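You operate a simulated robot arm through the tools that you are given. There is no shell and no other tool.

You run a simulated two-armed robot. Do the job below in one go: nothing can be reset, and whatever is moved stays where it is left.

Task
Pull the stem from the valve in the vice and wipe the old grease off the valve's top.
Fine: clamp it first; stand the stem in the free hole of the stem rack; wipe with this bench's blue cloth and put it back; vice wide open at the end. What is to be rubbed or washed off counts as gone when no trace of it is left.

The check looks at the end state, three seconds after you hand in, the way a careful person would. Anything else that was tipped, shoved, dropped, spilled or broken makes it a failure. Flat cloth is picked up by pressing the open fingertips on it (5 to 10 N) and closing them slowly along it; thin cloth reads only 2 to 8 mm in the jaws.

Robot
Two 7-joint arms with two-finger grippers on one trunk that stands fixed in place. Base frame: the origin is at the foot of the trunk, x ahead of it, y to its left, z up. Units: m, rad, N and s.
The left shoulder is at [0.033, 0.175, 1.278], the right one opposite. With the tool pointing down near the work surface each hand reaches from about 0.1 to 0.8 m from the base axis, measured 20 degrees to its own side. Payload 2.94 kg a hand.
Tool frame (each hand has its own): the origin (TCP) lies between the finger pads and is the grasp point; the fingertips stand 0.03 m ahead of it; z points along the fingers, y is the line along which they close. The gripper opens to 0.138 m; its body begins 0.109 m behind the TCP.
Orientation is told as [roll, pitch, yaw] about the base's x, y, z axes, in that order, counted from this pose: with the fingers straight down and closing along the base's y, the tool's x points along the base's -x, its y along +y and its z along -z.

Tools
- The arms move only by the tool servo_tool. It takes "left_plan", "right_plan" or both (then of equal length, played together; a hand with none holds still); each is text: rows parted by semicolons, each of 6 numbers parted by spaces: the shift along the tool's x, y, z in units of 40 mm (1.0 is 40 mm), then the turn, a rotation vector about the tool's x, y, z in units of 8 degrees (1.0 is 8 degrees). In form: x y z rx ry rz; .... A call has 1 to 20 rows; each row shifts and turns the commanded pose from where the row before left it, along the tool's axes as they then stand. "left_grip" and "right_grip" are, for a hand that has rows, the opening, from 0 (shut) to 1 (fully open), set as the call begins (left out, the last holds). A call with a number of a shift or a turn outside -1 to 1 is refused whole. A row lasts 0.2 s, in which the tool goes at most 0.05 m and 0.15 rad; a call with a longer step from one row to the next is refused whole, and so is a gripper value outside its range. A pose out of reach is approached as far as the arm can. The call stops where the force on the tool passes 40 N (or 10 N more than at its start, if that is more) or the arm is blocked; 0.2 s more then pass. The fingers move at their own pace (about 0.045 m/s each) and stop on an object; they squeeze with about 40 N. The grip force told is the motor's: it shows also when the fingers shut on nothing. Time passes only in rows, and 0.2 s behind the last, so rows that do not move let the fingers close. It gives the time, the measured TCP pose, the force on the tool (base axes), the opening and the grip force at its end, in the units of the frame above (readings bear some noise), with the torque about the TCP (base axes, N m) and any sound that the robot's microphone picked up, and new pictures: "views" is both (left out), scene, wrist or none (wrist: the cameras of the hands that moved).
- Cameras (640 x 400 px; columns grow to the right, rows downward): "scene" is now at [0.0741, 0.0357, 1.7486]; the picture's right is [0.46, -0.89, 0.00], its down [-0.70, -0.36, -0.62] and it looks along [0.55, 0.28, -0.79] (base axes); focal length 318 px, centre (320, 200). "left" rides on the left gripper at [0.071, -0.019, -0.146] in its tool frame; the picture's right is [0.26, 0.97, 0.00], its down [-0.85, 0.23, -0.48] and it looks along [-0.46, 0.13, 0.88] (tool axes); focal length 280 px, centre (320, 200). "right" rides on the right gripper at [0.071, 0.019, -0.146] in its tool frame; the picture's right is [-0.26, 0.97, 0.00], its down [-0.85, -0.23, -0.48] and it looks along [-0.46, -0.13, 0.88] (tool axes); focal length 280 px, centre (320, 200). There is no depth. A picture from a camera that has moved, and an enlarged one, comes with that camera's place and axes in the base frame and with its lens.
- move_column(by): moves the trunk up (or, below 0, down) by that many m; the arms and the scene camera ride with it, the base frame stays. It gives what a move gives, with no picture.
- pan_tilt(pan, tilt): turns the head with the scene camera to pan (to the left, within 2.094 rad either way) and tilt (down, from -0.506 to 1.204), counted from straight ahead of the robot (the tilt from the chest, where the trunk bows). It gives what a move gives, and a new picture of the scene camera.
- close_up(camera, box): a new picture of the part [left, top, right, bottom] of that camera's present view, enlarged. It takes no simulated time.
- sign_off(): hands the job in; it is judged then, once.

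Nothing tells you positions but the pictures and the camera data. Unless the task says otherwise, let go and move clear before handing in.

The tools are called after "Emit:" by a JSON object that holds its "fn" and its "kwargs". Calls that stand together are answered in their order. servo_tool: Moves the arms, as the interface text tells. Its arguments: {"type":"object","properties":{"left_plan":{"type":"string"},"left_grip":{"type":"number"},"right_plan":{"type":"string"},"right_grip":{"type":"number"},"views":{"type":"string","enum":["both","scene","wrist","none"]}},"required":[]} The other tools are called the same way: move_column (by) moves the trunk up or down; pan_tilt (pan, tilt) turns the head that bears the scene camera; close_up (camera, box) takes an enlarged picture of a part of a camera's view; sign_off () hands the job in.

At the start:

```text
time: 0.0
left_tcp_pos: [0.4482, 0.5468, 1.2843]
left_tcp_rot: [-0.001, -0.001, 0.0]
left_wrist_force: [0.8, -0.4, -0.3]
left_ft_torque: [0.01, 0.0, -0.01]
left_gripper_width: 0.1381
left_grasp_force: 0.1
right_tcp_pos: [0.5086, 0.0552, 1.2102]
right_tcp_rot: [0.004, 0.001, 0.002]
right_wrist_force: [0.1, -0.8, -0.4]
right_ft_torque: [-0.02, 0.05, 0.03]
right_gripper_width: 0.138
right_grasp_force: 0.2
trunk travel left (down, up): [-0.45, 0.284]
head pan, tilt (commanded): [0.475, 0.906]
```

scene: 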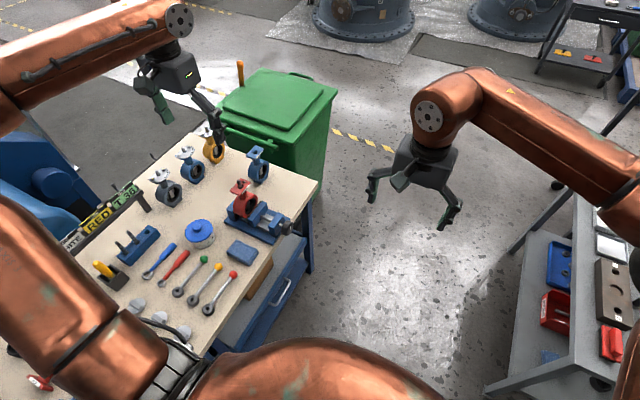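
right: 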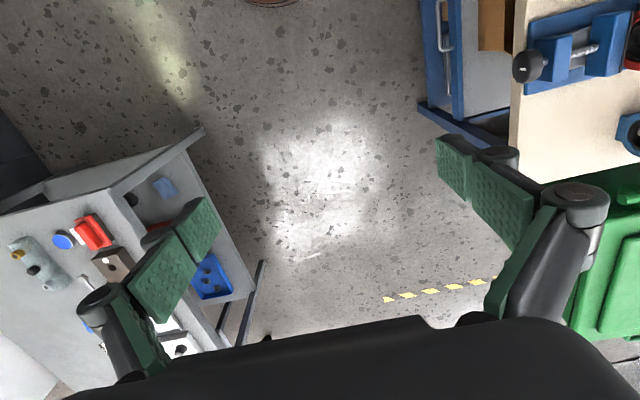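
left: 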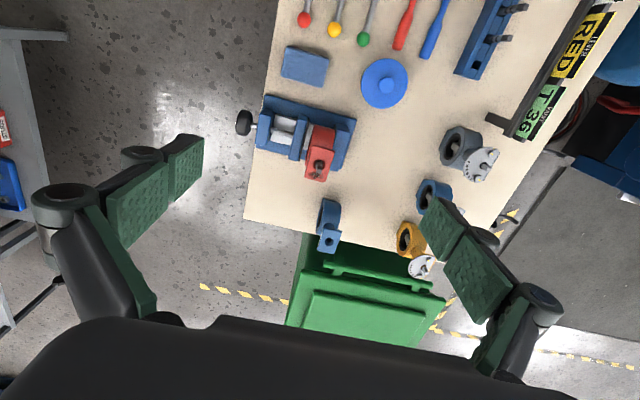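

I see a bench on the left with a vice holding a red valve, a blue cloth, a stem rack and tools. First I'll take enlarged pictures of the bench.

Emit:
{"fn": "close_up", "kwargs": {"camera": "scene", "box": [200, 140, 320, 260]}}

Emit:
{"fn": "close_up", "kwargs": {"camera": "scene", "box": [60, 170, 260, 330]}}

Emit:
{"fn": "close_up", "kwargs": {"camera": "left", "box": [220, 80, 380, 200]}}

Emit:
{"fn": "close_up", "kwargs": {"camera": "left", "box": [380, 0, 620, 150]}}

```text
3.33 times, centred on (260, 200) of scene
camera zoom: at [0.0741, 0.0357, 1.7486], right [0.46, -0.89, 0.0], down [-0.7, -0.36, -0.62], along [0.55, 0.28, -0.79], focal length 1060 px, centre (520, 200)
```

zoom: 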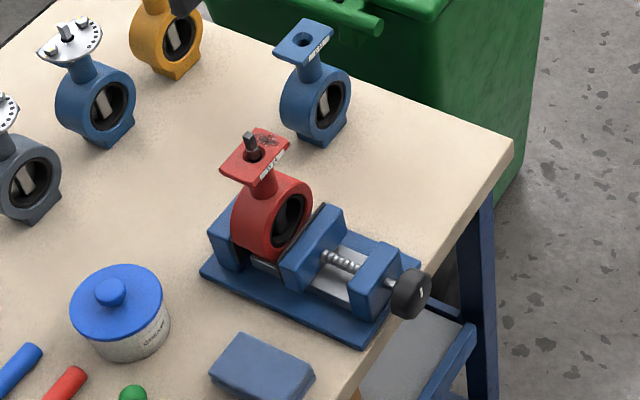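

```text
2.50 times, centred on (160, 250) of scene
camera zoom: at [0.0741, 0.0357, 1.7486], right [0.46, -0.89, 0.0], down [-0.7, -0.36, -0.62], along [0.55, 0.28, -0.79], focal length 795 px, centre (720, 75)
```

zoom: 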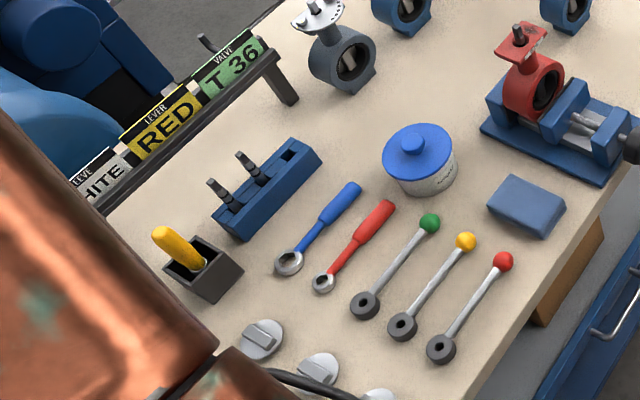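

```text
3.33 times, centred on (300, 140) of left
camera zoom: at [0.3775, 0.5263, 1.4301], right [-0.26, 0.96, 0.0], down [0.85, 0.23, 0.48], along [0.46, 0.12, -0.88], focal length 935 px, centre (387, 400)
```

zoom: 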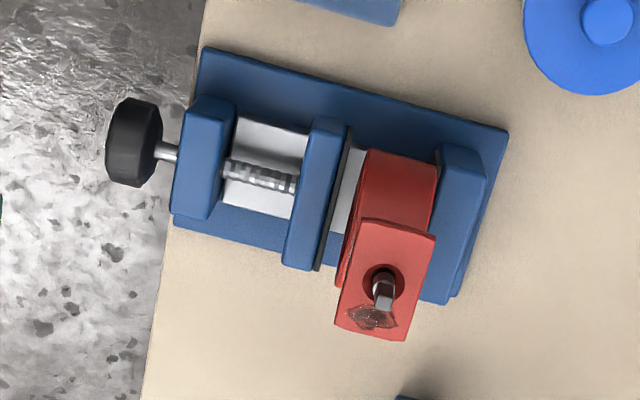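

```text
2.67 times, centred on (500, 75) of left
camera zoom: at [0.3775, 0.5263, 1.4301], right [-0.26, 0.96, 0.0], down [0.85, 0.23, 0.48], along [0.46, 0.12, -0.88], focal length 748 px, centre (-160, 533)
```

zoom: 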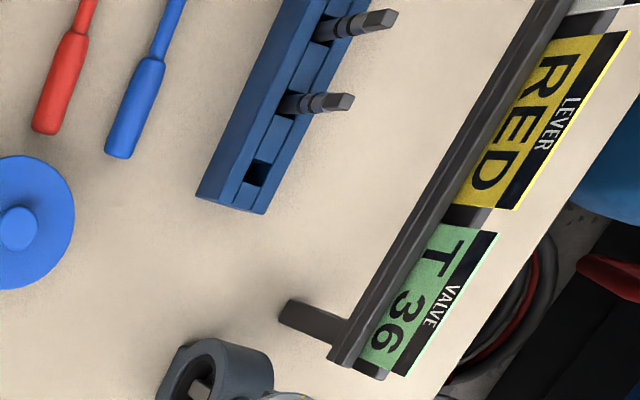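

The bench top seems to be at about z=0.78, its right edge at y≈0.43. The valve's top plate is near (0.554, 0.572, 0.955) and the vice knob near (0.555, 0.408, 0.83). I'll zoom in more on the details before moving.

Emit:
{"fn": "close_up", "kwargs": {"camera": "left", "box": [285, 115, 365, 185]}}

Emit:
{"fn": "close_up", "kwargs": {"camera": "left", "box": [265, 30, 345, 100]}}

Emit:
{"fn": "close_up", "kwargs": {"camera": "scene", "box": [220, 170, 300, 270]}}

Emit:
{"fn": "close_up", "kwargs": {"camera": "scene", "box": [100, 215, 180, 285]}}

Emit:
{"fn": "close_up", "kwargs": {"camera": "scene", "box": [480, 220, 640, 400]}}

```text
5.71 times, centred on (325, 150) of left
camera zoom: at [0.3775, 0.5263, 1.4301], right [-0.26, 0.96, 0.0], down [0.85, 0.23, 0.48], along [0.46, 0.12, -0.88], focal length 1602 px, centre (291, 486)
```

zoom: 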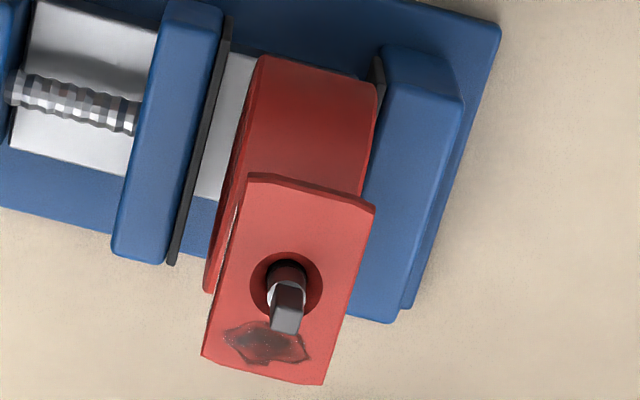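

```text
5.71 times, centred on (305, 65) of left
camera zoom: at [0.3775, 0.5263, 1.4301], right [-0.26, 0.96, 0.0], down [0.85, 0.23, 0.48], along [0.46, 0.12, -0.88], focal length 1602 px, centre (406, 971)
```

zoom: 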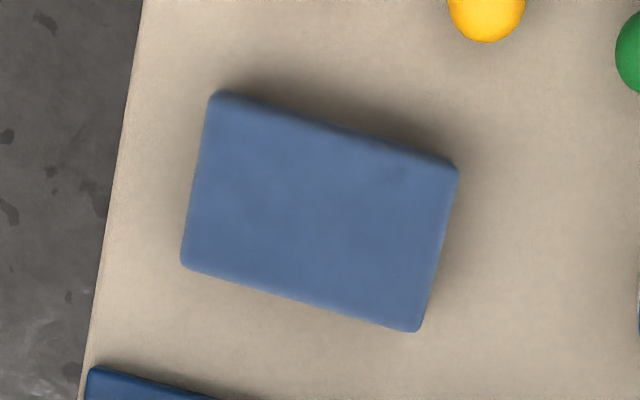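

```text
4.00 times, centred on (260, 220) of scene
camera zoom: at [0.0741, 0.0357, 1.7486], right [0.46, -0.89, 0.0], down [-0.7, -0.36, -0.62], along [0.55, 0.28, -0.79], focal length 1273 px, centre (560, 120)
```

zoom: 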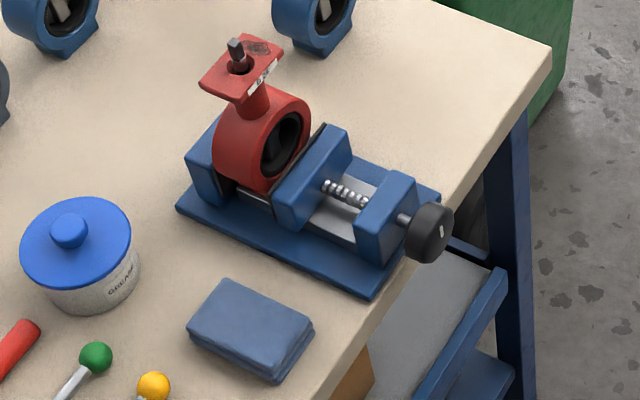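

```text
5.71 times, centred on (140, 250) of scene
camera zoom: at [0.0741, 0.0357, 1.7486], right [0.46, -0.89, 0.0], down [-0.7, -0.36, -0.62], along [0.55, 0.28, -0.79], focal length 1818 px, centre (1349, -86)
```

zoom: 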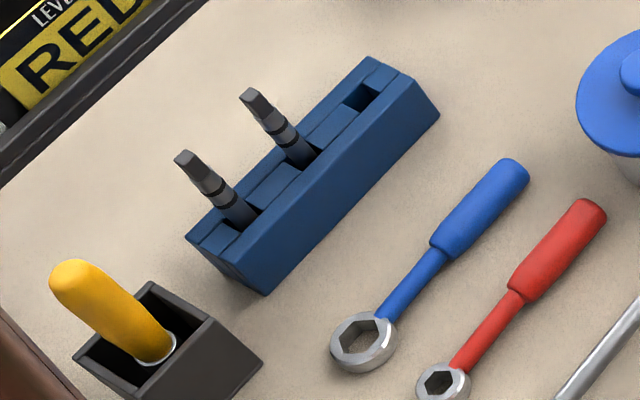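

```text
2.22 times, centred on (560, 310) of scene
camera zoom: at [0.0741, 0.0357, 1.7486], right [0.46, -0.89, 0.0], down [-0.7, -0.36, -0.62], along [0.55, 0.28, -0.79], focal length 707 px, centre (-213, -44)
```

zoom: 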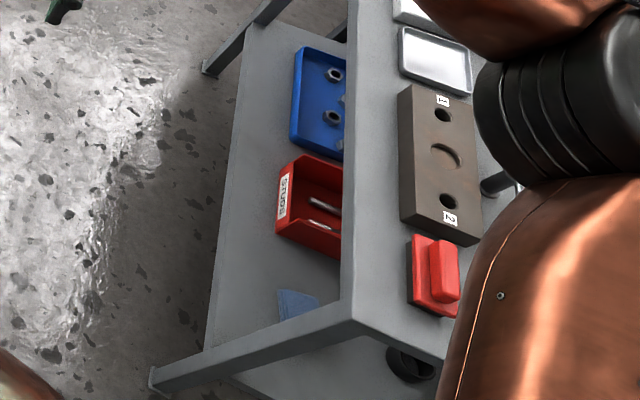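

The blue cloth by the vice is a folded pad, and the rack's free hole is the one nearest the vice. I'll bring the right hand round, fingers pointing +y, to look at the knob from outside the bench edge.

Emit:
{"fn": "servo_tool", "kwargs": {"right_plan": "0 0 0 -0.9375 0 0; 0 0 0 -0.9375 0 0; 0 0 0 -0.9375 0 0; 0 0 0 -0.9375 0 0; 0 0 0 -0.9375 0 0; 0 0 0 -0.9375 0 0; 0 0 0 -0.9375 0 0; 0 0 0 -0.9375 0 0; 0 0 0 -0.9375 0 0; 0 0 0 -0.9375 0 0; 0 0 0 -0.9375 0 0; 0 0 0 -0.9375 0 0"}}

```text
time: 2.6
left_tcp_pos: [0.4482, 0.5469, 1.2842]
left_tcp_rot: [-0.001, -0.001, 0.0]
left_wrist_force: [-0.3, 1.1, -0.4]
left_ft_torque: [0.02, 0.04, 0.02]
left_gripper_width: 0.1381
left_grasp_force: 0.1
right_tcp_pos: [0.5094, 0.0546, 1.2093]
right_tcp_rot: [1.576, 0.002, -0.001]
right_wrist_force: [-0.2, -0.8, 0.2]
right_ft_torque: [-0.04, 0.0, -0.03]
right_gripper_width: 0.1381
right_grasp_force: 0.1
trunk travel left (down, up): [-0.45, 0.284]
head pan, tilt (commanded): [0.475, 0.906]
camera scene: at [0.0741, 0.0357, 1.7486], right [0.46, -0.89, 0.0], down [-0.7, -0.36, -0.62], along [0.55, 0.28, -0.79], focal length 318 px, centre (320, 200)
camera right: at [0.4369, -0.0923, 1.2284], right [0.26, -0.01, 0.96], down [0.85, -0.48, -0.23], along [0.46, 0.88, -0.12], focal length 280 px, centre (320, 200)
```

scene: 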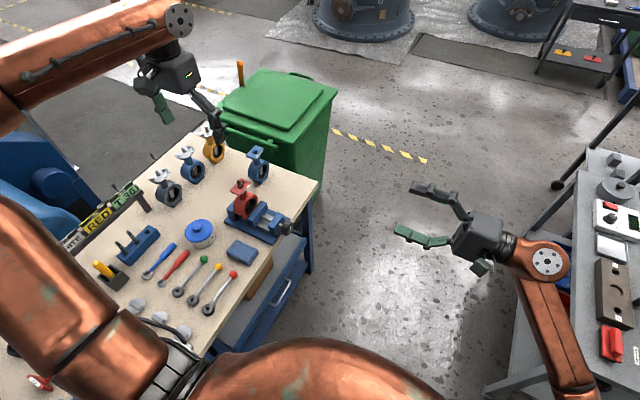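
right: 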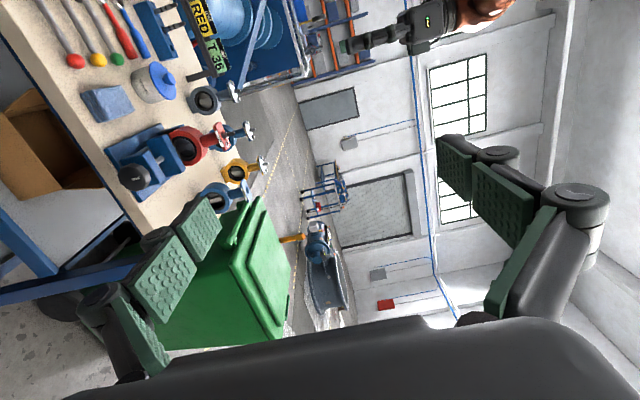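

The right hand now points toward the bench. Next I lower it and bring it outside the bench edge, level with the knob, to look.

Emit:
{"fn": "servo_tool", "kwargs": {"right_plan": "-0.14 -0.95 0.4 0 0 0; -0.14 -0.95 0.4 0 0 0; -0.14 -0.95 0.4 0 0 0; -0.14 -0.95 0.4 0 0 0; -0.14 -0.95 0.4 0 0 0; -0.14 -0.95 0.4 0 0 0; -0.14 -0.95 0.4 0 0 0; -0.14 -0.95 0.4 0 0 0"}}

```text
time: 4.4
left_tcp_pos: [0.4489, 0.5467, 1.2843]
left_tcp_rot: [-0.001, 0.0, -0.001]
left_wrist_force: [0.1, 0.3, 0.6]
left_ft_torque: [0.02, -0.02, -0.01]
left_gripper_width: 0.1379
left_grasp_force: 0.1
right_tcp_pos: [0.5332, 0.1297, 1.0277]
right_tcp_rot: [1.573, 0.001, -0.002]
right_wrist_force: [0.2, 0.2, 0.4]
right_ft_torque: [0.01, 0.02, 0.04]
right_gripper_width: 0.1381
right_grasp_force: 0.0
right hand out of reach, approached as far as the arm can: row 5, 6, 7, 8
trunk travel left (down, up): [-0.45, 0.284]
head pan, tilt (commanded): [0.475, 0.906]
camera scene: at [0.0741, 0.0353, 1.7486], right [0.46, -0.89, 0.0], down [-0.7, -0.36, -0.62], along [0.55, 0.28, -0.79], focal length 318 px, centre (320, 200)
camera right: at [0.4628, -0.0173, 1.0463], right [0.26, 0.0, 0.96], down [0.85, -0.48, -0.23], along [0.46, 0.88, -0.12], focal length 280 px, centre (320, 200)
```

scene: 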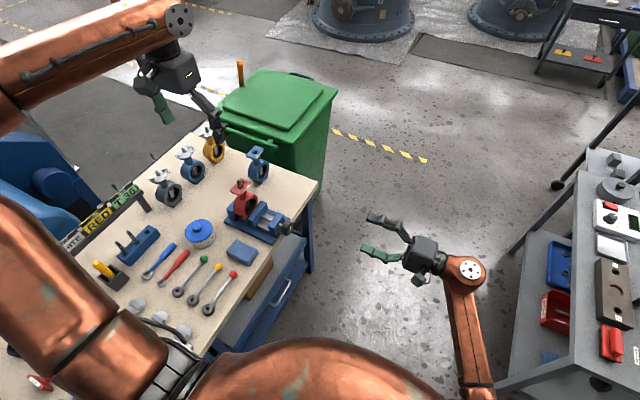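
right: 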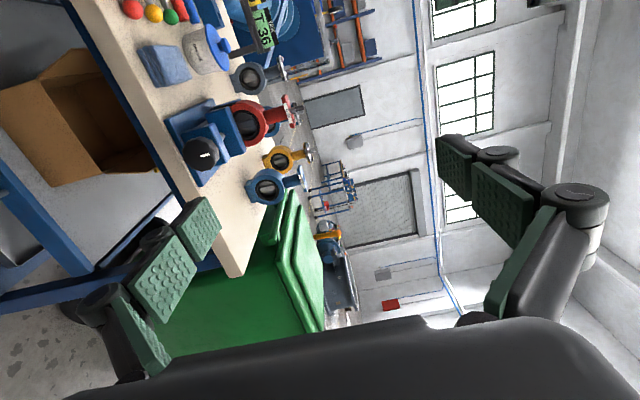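

The right arm stopped short, limited in its present posture. I'll lower the trunk, so the shoulders come nearer the bench height, and try again.

Emit:
{"fn": "move_column", "kwargs": {"by": -0.15}}

Emit:
{"fn": "servo_tool", "kwargs": {"right_plan": "0 0 0 0 0 0"}}

```text
time: 6.2
left_tcp_pos: [0.4472, 0.5473, 1.1347]
left_tcp_rot: [0.001, -0.002, 0.0]
left_wrist_force: [-1.1, 0.1, 0.1]
left_ft_torque: [0.03, -0.03, -0.04]
left_gripper_width: 0.1378
left_grasp_force: 0.0
right_tcp_pos: [0.5341, 0.1302, 0.8795]
right_tcp_rot: [1.576, 0.001, 0.0]
right_wrist_force: [0.1, -0.1, 0.7]
right_ft_torque: [-0.01, -0.02, -0.01]
right_gripper_width: 0.138
right_grasp_force: 0.1
trunk travel left (down, up): [-0.3, 0.434]
head pan, tilt (commanded): [0.475, 0.906]
```

```text
time: 6.5
left_tcp_pos: [0.4488, 0.5467, 1.1352]
left_tcp_rot: [-0.002, -0.002, 0.0]
left_wrist_force: [-0.2, 0.4, -0.4]
left_ft_torque: [-0.01, 0.0, -0.01]
left_gripper_width: 0.138
left_grasp_force: 0.2
right_tcp_pos: [0.5347, 0.1309, 0.8787]
right_tcp_rot: [1.574, 0.0, 0.0]
right_wrist_force: [0.3, 0.5, 0.2]
right_ft_torque: [-0.02, -0.04, 0.02]
right_gripper_width: 0.1381
right_grasp_force: 0.1
trunk travel left (down, up): [-0.3, 0.434]
head pan, tilt (commanded): [0.475, 0.906]
camera scene: at [0.142, 0.0355, 1.5976], right [0.46, -0.89, 0.0], down [-0.7, -0.36, -0.62], along [0.55, 0.28, -0.79], focal length 318 px, centre (320, 200)
camera right: at [0.4639, -0.0155, 0.8971], right [0.26, 0.0, 0.96], down [0.85, -0.48, -0.23], along [0.46, 0.88, -0.12], focal length 280 px, centre (320, 200)
```

scene: 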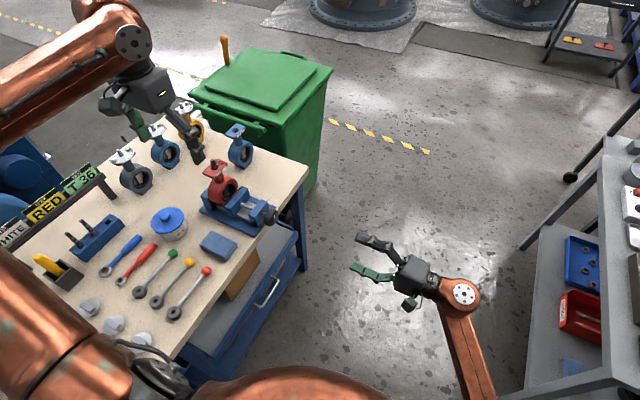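
right: 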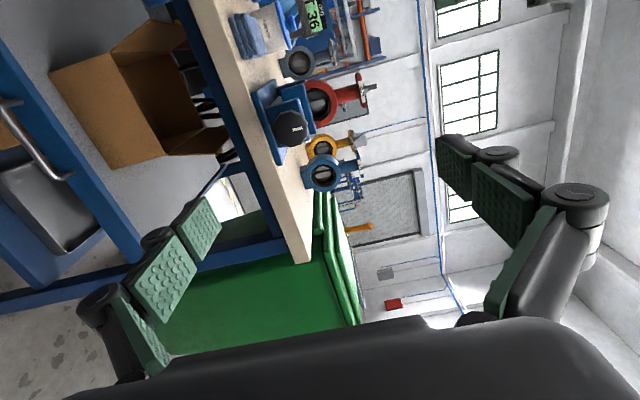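

That worked: the right hand is now at z=0.88. I'll approach the knob gradually and look.

Emit:
{"fn": "servo_tool", "kwargs": {"right_plan": "-0.1 -0.1 0.6 0 0 0; -0.1 -0.1 0.6 0 0 0; -0.1 -0.1 0.6 0 0 0; -0.1 -0.1 0.6 0 0 0; -0.1 -0.1 0.6 0 0 0"}}

```text
time: 7.8
left_tcp_pos: [0.448, 0.546, 1.1347]
left_tcp_rot: [-0.001, -0.002, 0.0]
left_wrist_force: [0.8, 0.1, -0.8]
left_ft_torque: [0.05, -0.01, 0.02]
left_gripper_width: 0.1379
left_grasp_force: 0.0
right_tcp_pos: [0.5473, 0.215, 0.8655]
right_tcp_rot: [1.566, 0.011, -0.002]
right_wrist_force: [0.2, 0.5, -0.2]
right_ft_torque: [0.01, 0.03, -0.02]
right_gripper_width: 0.138
right_grasp_force: 0.2
right hand out of reach, approached as far as the arm can: row 3, 5
trunk travel left (down, up): [-0.3, 0.434]
head pan, tilt (commanded): [0.475, 0.906]
camera scene: at [0.1421, 0.0353, 1.5976], right [0.46, -0.89, 0.0], down [-0.7, -0.36, -0.62], along [0.55, 0.28, -0.79], focal length 318 px, centre (320, 200)
camera right: at [0.4769, 0.0691, 0.8864], right [0.27, 0.0, 0.96], down [0.85, -0.48, -0.24], along [0.46, 0.88, -0.13], focal length 280 px, centre (320, 200)
```

scene: 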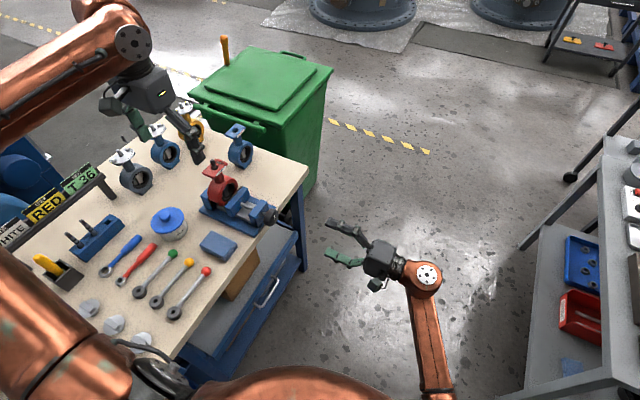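
right: 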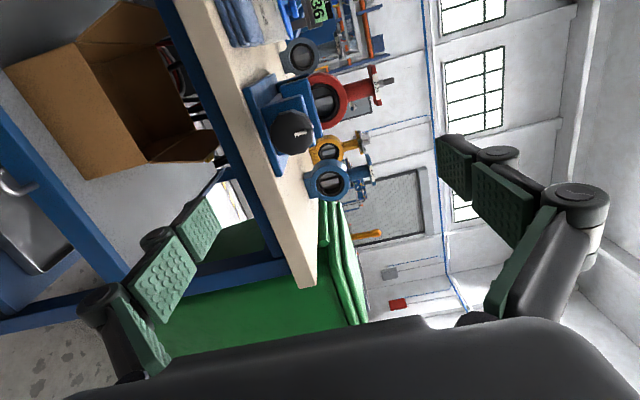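

The right hand halts near (0.547, 0.215) again, probably at a joint limit. I'll test whether turning the hand about its own axis frees it.

Emit:
{"fn": "servo_tool", "kwargs": {"right_plan": "0 0 0 0 0 0.9375; 0 0 0 0 0 0.9375; 0 0 0 0 0 0.9375; 0 0 0 0 0 0.9375; 0 0 0 0 0 0.9375; 0 0 0 0 0 0.9375; 0 0 0 0 0 0.9375; 0 0 0 0 0 0.9375; 0 0 0 0 0 0.9375; 0 0 0 0 0 0.9375; 0 0 0 0 0 0.9375; 0 0 0 0 0 0.9375", "views": "wrist"}}

```text
time: 10.3
left_tcp_pos: [0.4492, 0.5465, 1.1343]
left_tcp_rot: [-0.001, -0.002, -0.001]
left_wrist_force: [0.4, -1.3, -0.1]
left_ft_torque: [-0.02, -0.04, 0.01]
left_gripper_width: 0.1379
left_grasp_force: 0.1
right_tcp_pos: [0.548, 0.2169, 0.8662]
right_tcp_rot: [-2.222, 1.568, 2.488]
right_wrist_force: [-0.5, 0.4, -0.3]
right_ft_torque: [0.02, 0.04, 0.01]
right_gripper_width: 0.1379
right_grasp_force: 0.1
trunk travel left (down, up): [-0.3, 0.434]
head pan, tilt (commanded): [0.475, 0.906]
camera right: at [0.5678, 0.0692, 0.9354], right [0.96, 0.0, -0.26], down [-0.23, -0.47, -0.85], along [-0.13, 0.88, -0.46], focal length 280 px, centre (320, 200)
```

right: 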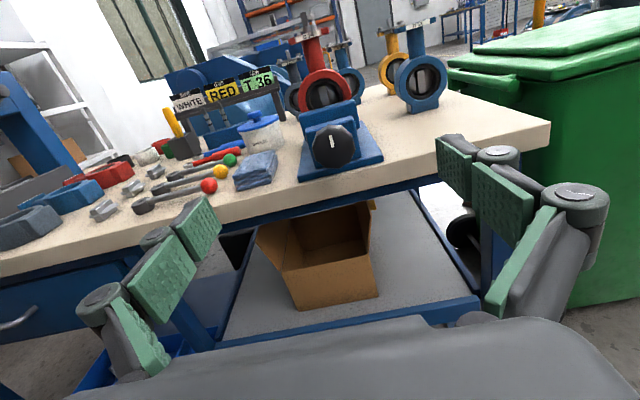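

Turning the hand gives a good view of the bench front. I'll zoom on the knob and vice here.

Emit:
{"fn": "close_up", "kwargs": {"camera": "right", "box": [280, 80, 400, 200]}}

Emit:
{"fn": "close_up", "kwargs": {"camera": "right", "box": [220, 0, 460, 160]}}

```text
3.33 times, centred on (340, 140) of right
camera zoom: at [0.5678, 0.0692, 0.9354], right [0.96, 0.0, -0.26], down [-0.23, -0.47, -0.85], along [-0.13, 0.88, -0.46], focal length 935 px, centre (253, 400)
```

zoom: 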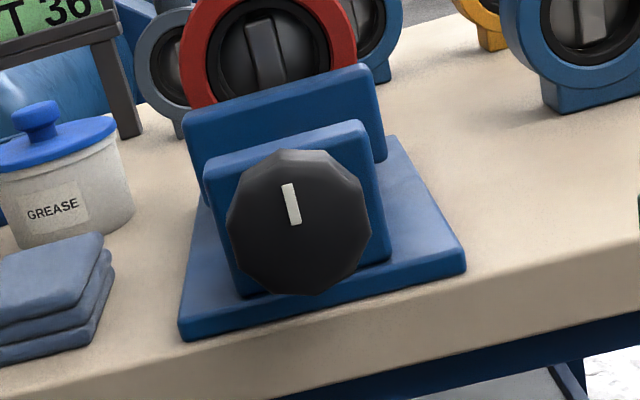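

```text
2.50 times, centred on (340, 80) of right
camera zoom: at [0.5678, 0.0692, 0.9354], right [0.96, 0.0, -0.26], down [-0.23, -0.47, -0.85], along [-0.13, 0.88, -0.46], focal length 701 px, centre (270, 500)
```

zoom: 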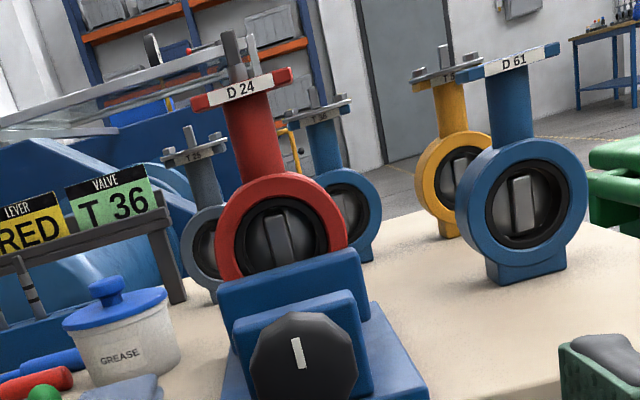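

The knob is about 52 mm across, its axis near (0.557, y, 0.830), its front face near y≈0.395. I'll test whether the right arm can go farther in this hand orientation.

Emit:
{"fn": "servo_tool", "kwargs": {"right_plan": "-0.225 0.056 0.5 0 0 0; -0.225 0.056 0.5 0 0 0; -0.225 0.056 0.5 0 0 0; -0.225 0.056 0.5 0 0 0", "views": "both"}}

```text
time: 11.3
left_tcp_pos: [0.4482, 0.5465, 1.1334]
left_tcp_rot: [-0.001, -0.003, 0.002]
left_wrist_force: [-1.0, 0.3, 0.0]
left_ft_torque: [0.0, 0.0, 0.02]
left_gripper_width: 0.138
left_grasp_force: 0.1
right_tcp_pos: [0.5585, 0.2969, 0.829]
right_tcp_rot: [-2.397, 1.569, 2.315]
right_wrist_force: [0.5, 0.3, -0.4]
right_ft_torque: [-0.02, -0.01, 0.02]
right_gripper_width: 0.1381
right_grasp_force: 0.1
trunk travel left (down, up): [-0.3, 0.434]
head pan, tilt (commanded): [0.475, 0.906]
camera scene: at [0.1426, 0.0366, 1.5975], right [0.46, -0.89, 0.0], down [-0.7, -0.36, -0.62], along [0.55, 0.28, -0.79], focal length 318 px, centre (320, 200)
camera right: at [0.5775, 0.1507, 0.8993], right [0.96, 0.0, -0.26], down [-0.23, -0.47, -0.85], along [-0.12, 0.88, -0.46], focal length 280 px, centre (320, 200)
```

scene: 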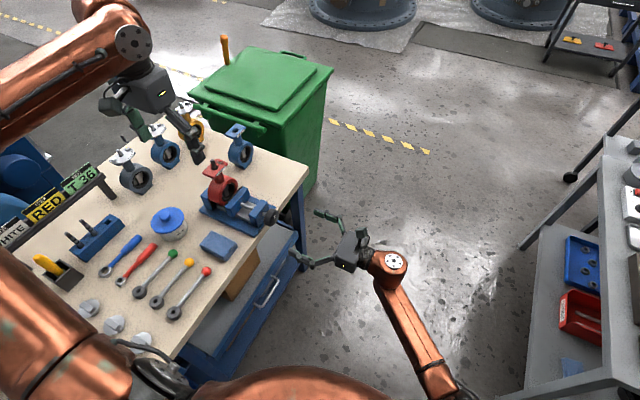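
right: 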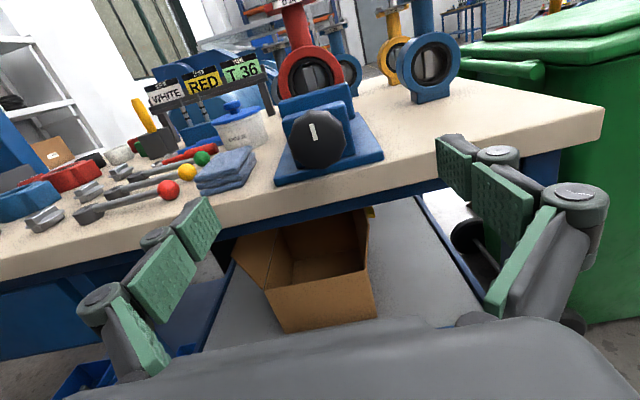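

The right arm now moves freely in this orientation. I'll zoom to refine the knob's location.

Emit:
{"fn": "close_up", "kwargs": {"camera": "right", "box": [260, 70, 400, 190]}}

Emit:
{"fn": "close_up", "kwargs": {"camera": "scene", "box": [190, 150, 310, 240]}}

Emit:
{"fn": "close_up", "kwargs": {"camera": "left", "box": [200, 80, 360, 200]}}

```text
3.33 times, centred on (330, 130) of right
camera zoom: at [0.5775, 0.1507, 0.8993], right [0.96, 0.0, -0.26], down [-0.23, -0.47, -0.85], along [-0.12, 0.88, -0.46], focal length 935 px, centre (287, 433)
```

zoom: 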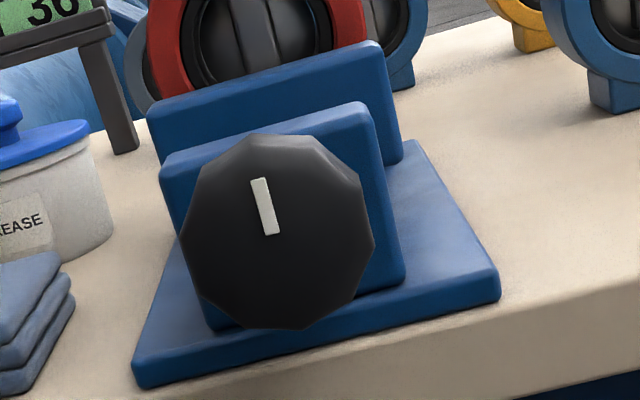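

```text
4.44 times, centred on (250, 195) of scene
camera zoom: at [0.1426, 0.0366, 1.5975], right [0.46, -0.89, 0.0], down [-0.7, -0.36, -0.62], along [0.55, 0.28, -0.79], focal length 1414 px, centre (631, 222)
```

zoom: 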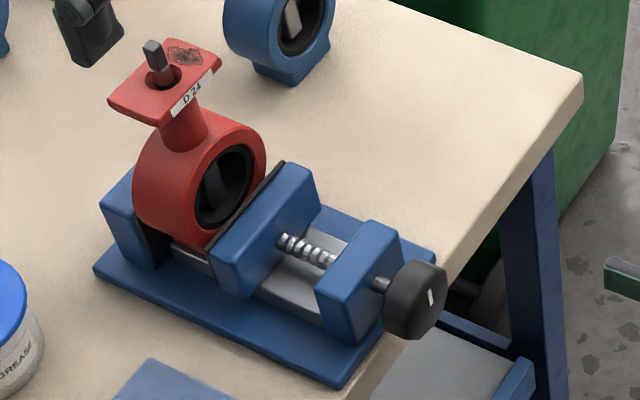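

```text
3.33 times, centred on (280, 140) of left
camera zoom: at [0.3777, 0.527, 1.2796], right [-0.26, 0.96, 0.0], down [0.85, 0.23, 0.48], along [0.46, 0.12, -0.88], focal length 935 px, centre (453, 400)
```

zoom: 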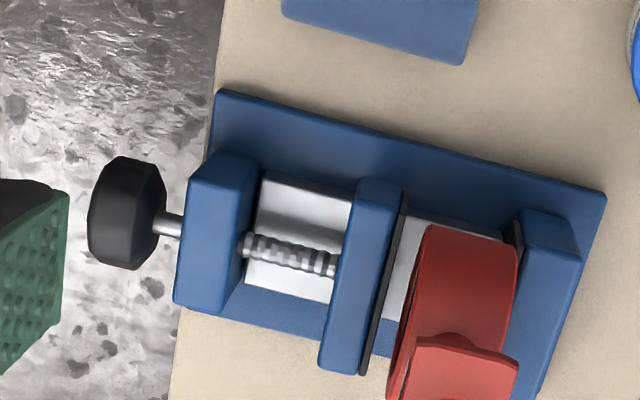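

The knob spans y≈0.395–0.426 with its axis near (0.556, 0.830). I'll move the open fingers around it, keeping the tips short of the bench edge.

Emit:
{"fn": "servo_tool", "kwargs": {"right_plan": "0 -0.03 0.55 0 0 0; 0.01 -0.03 0.55 0 0 0; 0.01 0 0.55 0 0 0; 0.01 0 0.5 0 0 0; 0 0 0 0 0 0", "views": "both"}}

```text
time: 12.6
left_tcp_pos: [0.4476, 0.5462, 1.1351]
left_tcp_rot: [-0.002, -0.002, 0.001]
left_wrist_force: [0.5, -0.5, 0.6]
left_ft_torque: [0.03, -0.03, 0.02]
left_gripper_width: 0.1381
left_grasp_force: 0.0
right_tcp_pos: [0.5551, 0.3846, 0.8315]
right_tcp_rot: [-2.807, 1.568, 1.904]
right_wrist_force: [0.4, 0.2, 0.3]
right_ft_torque: [0.0, 0.01, 0.01]
right_gripper_width: 0.1378
right_grasp_force: 0.0
trunk travel left (down, up): [-0.3, 0.434]
head pan, tilt (commanded): [0.475, 0.906]
camera scene: at [0.1425, 0.0356, 1.5976], right [0.46, -0.89, 0.0], down [-0.7, -0.36, -0.62], along [0.55, 0.28, -0.79], focal length 318 px, centre (320, 200)
camera right: at [0.5743, 0.2366, 0.9017], right [0.96, 0.0, -0.26], down [-0.23, -0.47, -0.85], along [-0.12, 0.88, -0.46], focal length 280 px, centre (320, 200)
```

scene: 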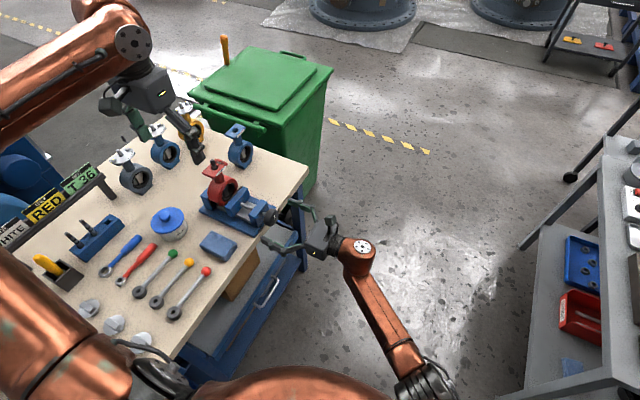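
right: 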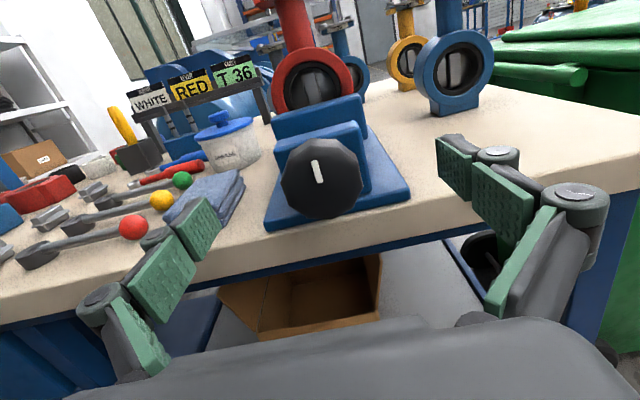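

The hand is centred on the knob. I close the fingers on it.

Emit:
{"fn": "servo_tool", "kwargs": {"right_plan": "0 0 0 0 0 0; 0 0 0 0 0 0; 0 0 0 0 0 0; 0 0 0 0 0 0; 0 0 0 0 0 0; 0 0 0 0 0 0; 0 0 0 0 0 0", "right_grip": 0, "views": "both"}}

```text
time: 14.2
left_tcp_pos: [0.4491, 0.5468, 1.1341]
left_tcp_rot: [-0.002, 0.001, -0.001]
left_wrist_force: [0.4, -0.5, 0.7]
left_ft_torque: [0.03, 0.0, 0.0]
left_gripper_width: 0.1379
left_grasp_force: 0.0
right_tcp_pos: [0.5545, 0.3829, 0.8308]
right_tcp_rot: [-2.613, 1.568, 2.095]
right_wrist_force: [2.3, 0.4, 0.7]
right_ft_torque: [-0.02, 0.05, -0.1]
right_gripper_width: 0.0509
right_grasp_force: 44.4
trunk travel left (down, up): [-0.3, 0.434]
head pan, tilt (commanded): [0.475, 0.906]
camera scene: at [0.1428, 0.0362, 1.5975], right [0.46, -0.89, 0.0], down [-0.7, -0.36, -0.62], along [0.55, 0.28, -0.79], focal length 318 px, centre (320, 200)
camera right: at [0.5746, 0.2367, 0.9016], right [0.96, 0.0, -0.26], down [-0.23, -0.47, -0.85], along [-0.12, 0.88, -0.46], focal length 280 px, centre (320, 200)
```

scene: 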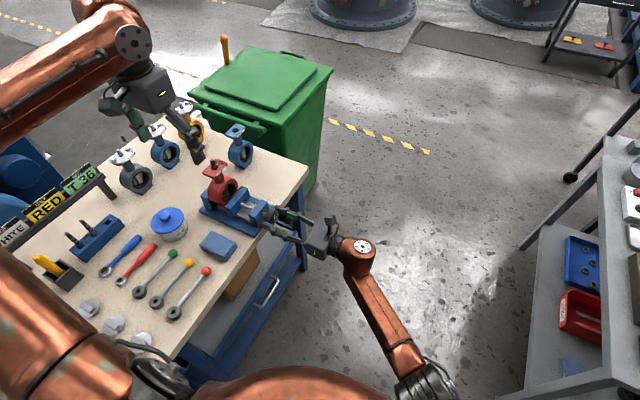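
right: 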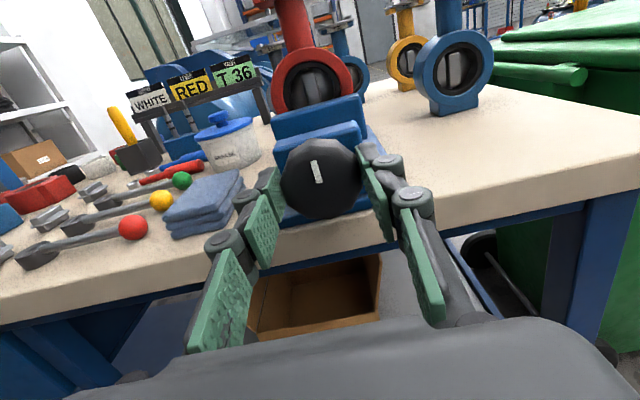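

Gripped (51 mm). I'll turn clockwise a bit and see how the jaw responds.

Emit:
{"fn": "servo_tool", "kwargs": {"right_plan": "0 0 0 0 0 0.8; 0 0 0 0 0 0.8; 0 0 0 0 0 0.8; 0 0 0 0 0 0.8; 0 0 0 0 0 0.8; 0 0 0 0 0 0", "views": "both"}}

Emit:
{"fn": "close_up", "kwargs": {"camera": "left", "box": [200, 80, 360, 200]}}

```text
time: 15.6
left_tcp_pos: [0.449, 0.5479, 1.1329]
left_tcp_rot: [-0.001, 0.0, 0.001]
left_wrist_force: [0.0, 0.5, -0.4]
left_ft_torque: [-0.01, -0.01, 0.01]
left_gripper_width: 0.1383
left_grasp_force: 0.1
right_tcp_pos: [0.5574, 0.3837, 0.8308]
right_tcp_rot: [-1.576, 1.009, 3.135]
right_wrist_force: [17.9, 16.0, 8.8]
right_ft_torque: [0.17, 0.03, -0.49]
right_gripper_width: 0.0511
right_grasp_force: 44.7
trunk travel left (down, up): [-0.3, 0.434]
head pan, tilt (commanded): [0.475, 0.906]
camera scene: at [0.1441, 0.038, 1.5975], right [0.46, -0.89, 0.0], down [-0.7, -0.36, -0.61], along [0.55, 0.28, -0.79], focal length 318 px, centre (320, 200)
camera right: at [0.6109, 0.2366, 0.8799], right [0.68, 0.0, -0.74], down [-0.65, -0.47, -0.6], along [-0.35, 0.88, -0.32], focal length 280 px, centre (320, 200)
```

scene: 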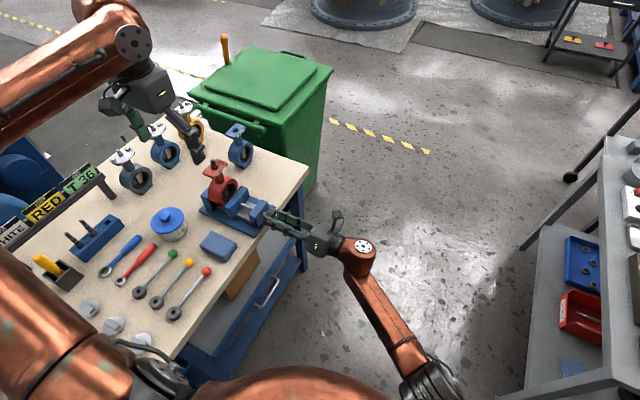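
right: 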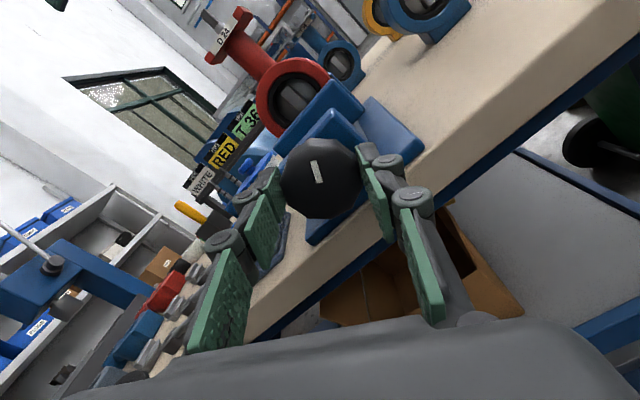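

```text
3.33 times, centred on (280, 140) of left
camera zoom: at [0.3789, 0.5281, 1.2789], right [-0.26, 0.96, 0.0], down [0.85, 0.23, 0.48], along [0.46, 0.12, -0.88], focal length 935 px, centre (453, 400)
```

zoom: 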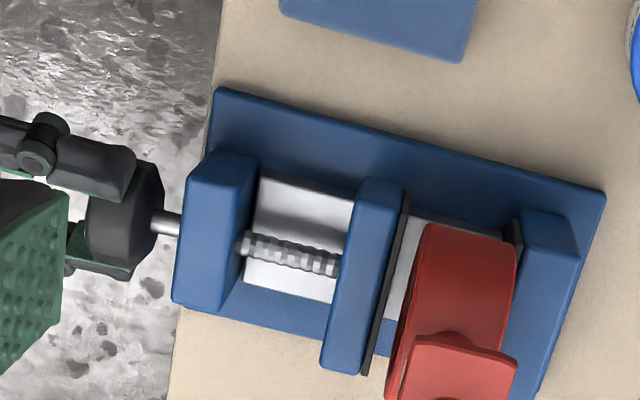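

The knob turned with the hand and the jaw crept toward the valve. Some side force has built up (the axis is slightly off centre and the screw advances), so I compensate while turning further.

Emit:
{"fn": "servo_tool", "kwargs": {"right_plan": "0.053 0.034 0.05 0 0 0; 0 0.012 0.009 0 0 0.8; 0 0.012 0.009 0 0 0.8; 0 0.012 0.009 0 0 0.8; 0 0.012 0.009 0 0 0.8; 0 0.012 0.009 0 0 0.8; 0 0 0 0 0 0", "views": "wrist"}}

Emit:
{"fn": "close_up", "kwargs": {"camera": "left", "box": [200, 80, 360, 200]}}

```text
time: 17.1
left_tcp_pos: [0.4483, 0.5445, 1.1352]
left_tcp_rot: [0.0, -0.002, 0.0]
left_wrist_force: [-0.3, 0.3, -0.8]
left_ft_torque: [-0.01, 0.01, 0.02]
left_gripper_width: 0.1383
left_grasp_force: 0.0
right_tcp_pos: [0.5576, 0.3835, 0.8292]
right_tcp_rot: [-1.572, 0.452, 3.139]
right_wrist_force: [-14.7, -29.1, -8.3]
right_ft_torque: [-0.24, 0.06, 0.53]
right_gripper_width: 0.0514
right_grasp_force: 44.9
trunk travel left (down, up): [-0.3, 0.434]
head pan, tilt (commanded): [0.475, 0.906]
camera right: at [0.6309, 0.2375, 0.8426], right [0.18, 0.0, -0.98], down [-0.86, -0.48, -0.16], along [-0.47, 0.88, -0.09], focal length 280 px, centre (320, 200)
```

right: 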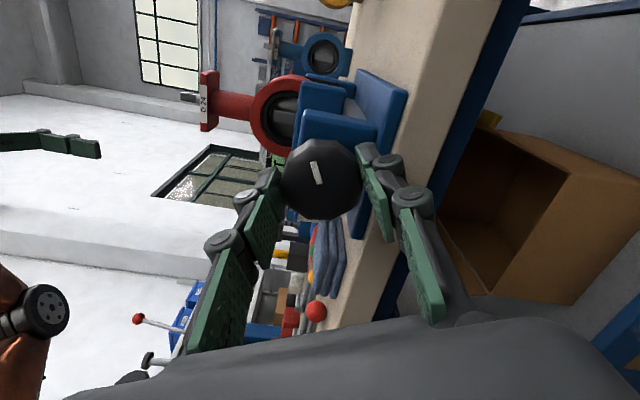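

```text
3.33 times, centred on (280, 140) of left
camera zoom: at [0.3769, 0.5238, 1.2811], right [-0.26, 0.97, 0.0], down [0.85, 0.23, 0.48], along [0.46, 0.13, -0.88], focal length 935 px, centre (453, 400)
```

zoom: 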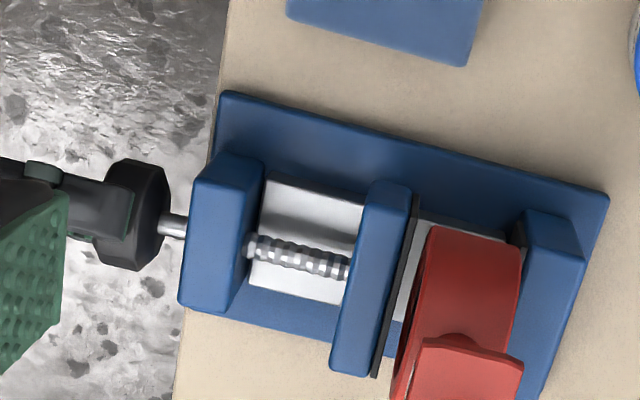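

The knob stays in place along y and only the jaw moves, so I don't need feed. I relieve the built-up force and read again.

Emit:
{"fn": "servo_tool", "kwargs": {"right_plan": "-0.035 0 -0.06 0 0 0; 0 0 0 0 0 0", "views": "none"}}

```text
time: 17.8
left_tcp_pos: [0.449, 0.546, 1.1348]
left_tcp_rot: [-0.002, 0.001, 0.0]
left_wrist_force: [-1.1, 0.3, 0.0]
left_ft_torque: [-0.01, 0.02, -0.01]
left_gripper_width: 0.1382
left_grasp_force: 0.1
right_tcp_pos: [0.5576, 0.3834, 0.8306]
right_tcp_rot: [-1.573, 0.452, 3.139]
right_wrist_force: [-1.2, -8.2, -7.4]
right_ft_torque: [-0.34, -0.01, -0.11]
right_gripper_width: 0.0513
right_grasp_force: 45.5
trunk travel left (down, up): [-0.3, 0.434]
head pan, tilt (commanded): [0.475, 0.906]
```

Emit:
{"fn": "servo_tool", "kwargs": {"right_plan": "0 0 -0.02 0 0 0.8; 0 0 0 0 0 0.8; 0 0 0 0 0 0.8; 0 0 0 0 0 0.8; 0 0 0 0 0 0.8; 0 0 0 0 0 0", "views": "wrist"}}

Emit:
{"fn": "close_up", "kwargs": {"camera": "left", "box": [200, 80, 360, 200]}}

```text
time: 19.1
left_tcp_pos: [0.4497, 0.5491, 1.132]
left_tcp_rot: [-0.003, 0.001, 0.001]
left_wrist_force: [0.4, -0.1, -0.5]
left_ft_torque: [-0.03, 0.01, -0.01]
left_gripper_width: 0.1382
left_grasp_force: 0.0
right_tcp_pos: [0.5579, 0.3838, 0.8281]
right_tcp_rot: [-1.572, -0.107, 3.142]
right_wrist_force: [7.6, 11.2, -11.8]
right_ft_torque: [-0.41, 0.06, -0.88]
right_gripper_width: 0.0511
right_grasp_force: 45.5
trunk travel left (down, up): [-0.3, 0.434]
head pan, tilt (commanded): [0.475, 0.906]
camera right: at [0.6275, 0.2376, 0.8006], right [-0.37, 0.0, -0.93], down [-0.82, -0.48, 0.32], along [-0.44, 0.88, 0.17], focal length 280 px, centre (320, 200)
```

right: 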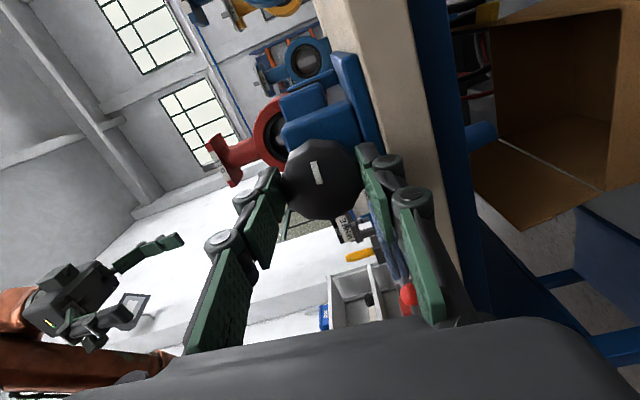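

```text
3.33 times, centred on (280, 140) of left
camera zoom: at [0.3792, 0.5287, 1.2783], right [-0.26, 0.96, 0.0], down [0.85, 0.23, 0.47], along [0.46, 0.12, -0.88], focal length 935 px, centre (453, 400)
```

zoom: 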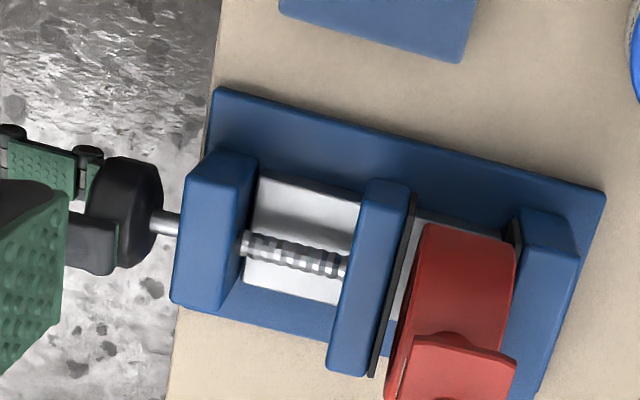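

The jaw has advanced about 5–6 mm and isn't touching yet. I keep turning with small force relief.

Emit:
{"fn": "servo_tool", "kwargs": {"right_plan": "0.02 0.023 0.02 0 0 0.8; 0 0 0 0 0 0.8; 0 0 0 0 0 0.8; 0 0 0 0 0 0.8; 0 0 0 0 0 0.8; 0 0 0 0 0 0", "views": "none"}}

Emit:
{"fn": "close_up", "kwargs": {"camera": "left", "box": [200, 80, 360, 200]}}

```text
time: 20.6
left_tcp_pos: [0.449, 0.5463, 1.1342]
left_tcp_rot: [-0.001, -0.001, 0.0]
left_wrist_force: [-1.0, -0.1, 0.2]
left_ft_torque: [-0.01, 0.01, 0.01]
left_gripper_width: 0.1379
left_grasp_force: 0.1
right_tcp_pos: [0.5584, 0.3845, 0.8255]
right_tcp_rot: [-1.569, -0.667, -3.142]
right_wrist_force: [-12.0, -10.1, -26.8]
right_ft_torque: [-0.46, 0.01, 0.84]
right_gripper_width: 0.0511
right_grasp_force: 45.2
trunk travel left (down, up): [-0.3, 0.434]
head pan, tilt (commanded): [0.475, 0.906]
```

```text
3.33 times, centred on (280, 140) of left
camera zoom: at [0.3785, 0.5272, 1.279], right [-0.26, 0.96, 0.0], down [0.85, 0.23, 0.48], along [0.46, 0.12, -0.88], focal length 935 px, centre (453, 400)
```

zoom: 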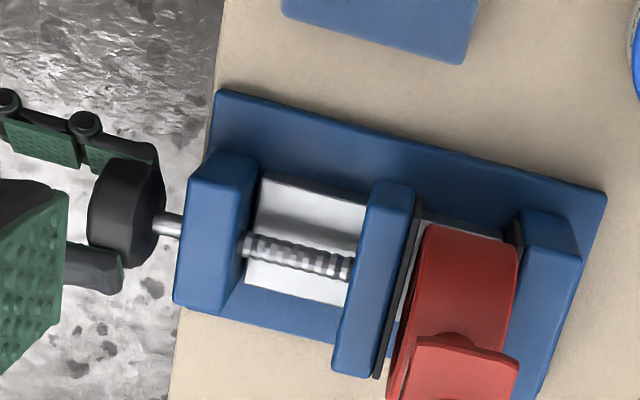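

Still advancing, and I now estimate the knob axis at about (0.555, 0.8275), so I compensate as I keep turning.

Emit:
{"fn": "servo_tool", "kwargs": {"right_plan": "0.019 0.065 -0.02 0 0 0; 0 0.011 0 0 0 0.8; 0 0.011 0 0 0 0.8; 0 0.011 0 0 0 0.8; 0 0.011 0 0 0 0.8; 0 0.011 0 0 0 0.8; 0 0 0 0 0 0", "views": "none"}}

Emit:
{"fn": "close_up", "kwargs": {"camera": "left", "box": [200, 80, 360, 200]}}

```text
time: 22.1
left_tcp_pos: [0.4494, 0.5484, 1.1338]
left_tcp_rot: [-0.001, 0.001, -0.001]
left_wrist_force: [0.3, -1.4, 0.1]
left_ft_torque: [0.03, 0.03, -0.01]
left_gripper_width: 0.138
left_grasp_force: 0.0
right_tcp_pos: [0.5558, 0.3838, 0.8252]
right_tcp_rot: [-1.578, -1.227, -3.136]
right_wrist_force: [-4.6, 0.2, -14.0]
right_ft_torque: [-0.77, 0.08, -0.07]
right_gripper_width: 0.0509
right_grasp_force: 44.9
trunk travel left (down, up): [-0.3, 0.434]
head pan, tilt (commanded): [0.475, 0.906]
```

```text
3.33 times, centred on (280, 140) of left
camera zoom: at [0.3783, 0.5276, 1.2792], right [-0.26, 0.96, 0.0], down [0.85, 0.23, 0.48], along [0.46, 0.12, -0.88], focal length 935 px, centre (453, 400)
```

zoom: 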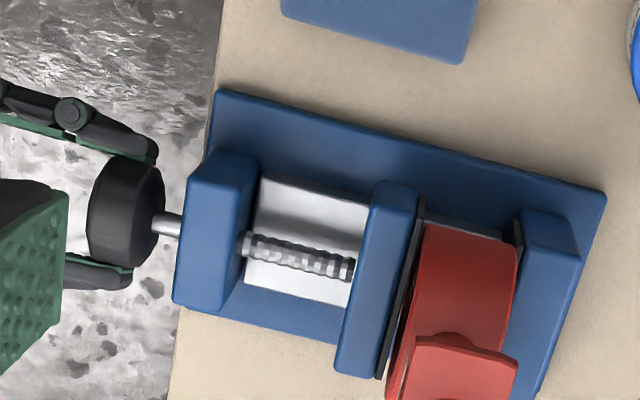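

Emit:
{"fn": "servo_tool", "kwargs": {"right_plan": "0.02 0.015 0 0 0 0; 0 0.011 0 0 0 0.8; 0 0.011 0 0 0 0.8; 0 0.011 0 0 0 0.8; 0 0.011 0 0 0 0.8; 0 0 0 0 0 0", "views": "wrist"}}

Emit:
{"fn": "close_up", "kwargs": {"camera": "left", "box": [200, 80, 360, 200]}}

```text
time: 23.6
left_tcp_pos: [0.4479, 0.5477, 1.1331]
left_tcp_rot: [-0.003, -0.001, 0.0]
left_wrist_force: [0.5, -0.3, -1.1]
left_ft_torque: [0.01, -0.01, -0.02]
left_gripper_width: 0.138
left_grasp_force: 0.0
right_tcp_pos: [0.5556, 0.3832, 0.825]
right_tcp_rot: [1.602, -1.468, -0.031]
right_wrist_force: [2.9, 6.0, -0.3]
right_ft_torque: [0.06, 0.12, -0.07]
right_gripper_width: 0.0511
right_grasp_force: 45.1
trunk travel left (down, up): [-0.3, 0.434]
head pan, tilt (commanded): [0.475, 0.906]
camera right: at [0.5288, 0.2378, 0.755], right [-0.93, 0.0, 0.36], down [0.32, -0.48, 0.82], along [0.17, 0.88, 0.45], focal length 280 px, centre (320, 200)
```

right: 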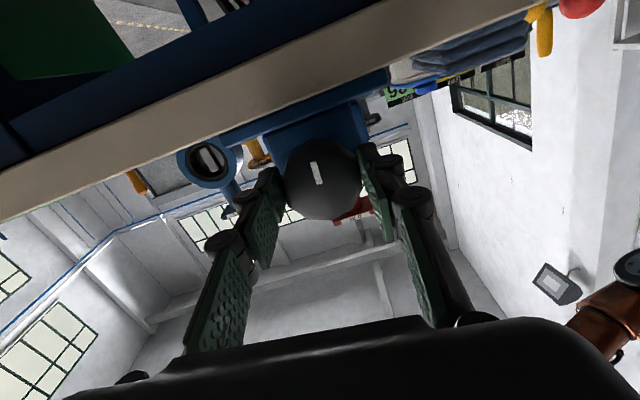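

```text
3.33 times, centred on (280, 140) of left
camera zoom: at [0.3779, 0.5274, 1.2794], right [-0.26, 0.96, 0.0], down [0.85, 0.23, 0.48], along [0.46, 0.12, -0.88], focal length 935 px, centre (453, 400)
```

zoom: 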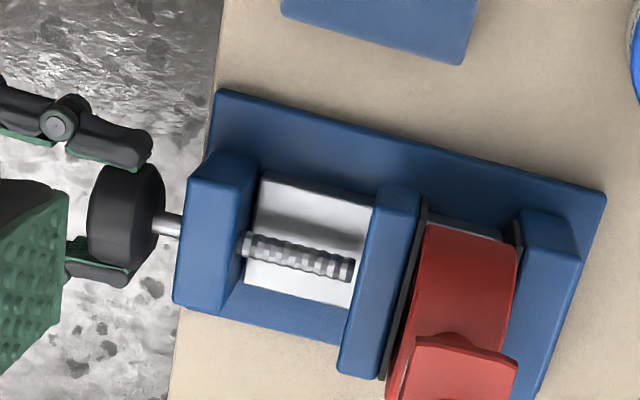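

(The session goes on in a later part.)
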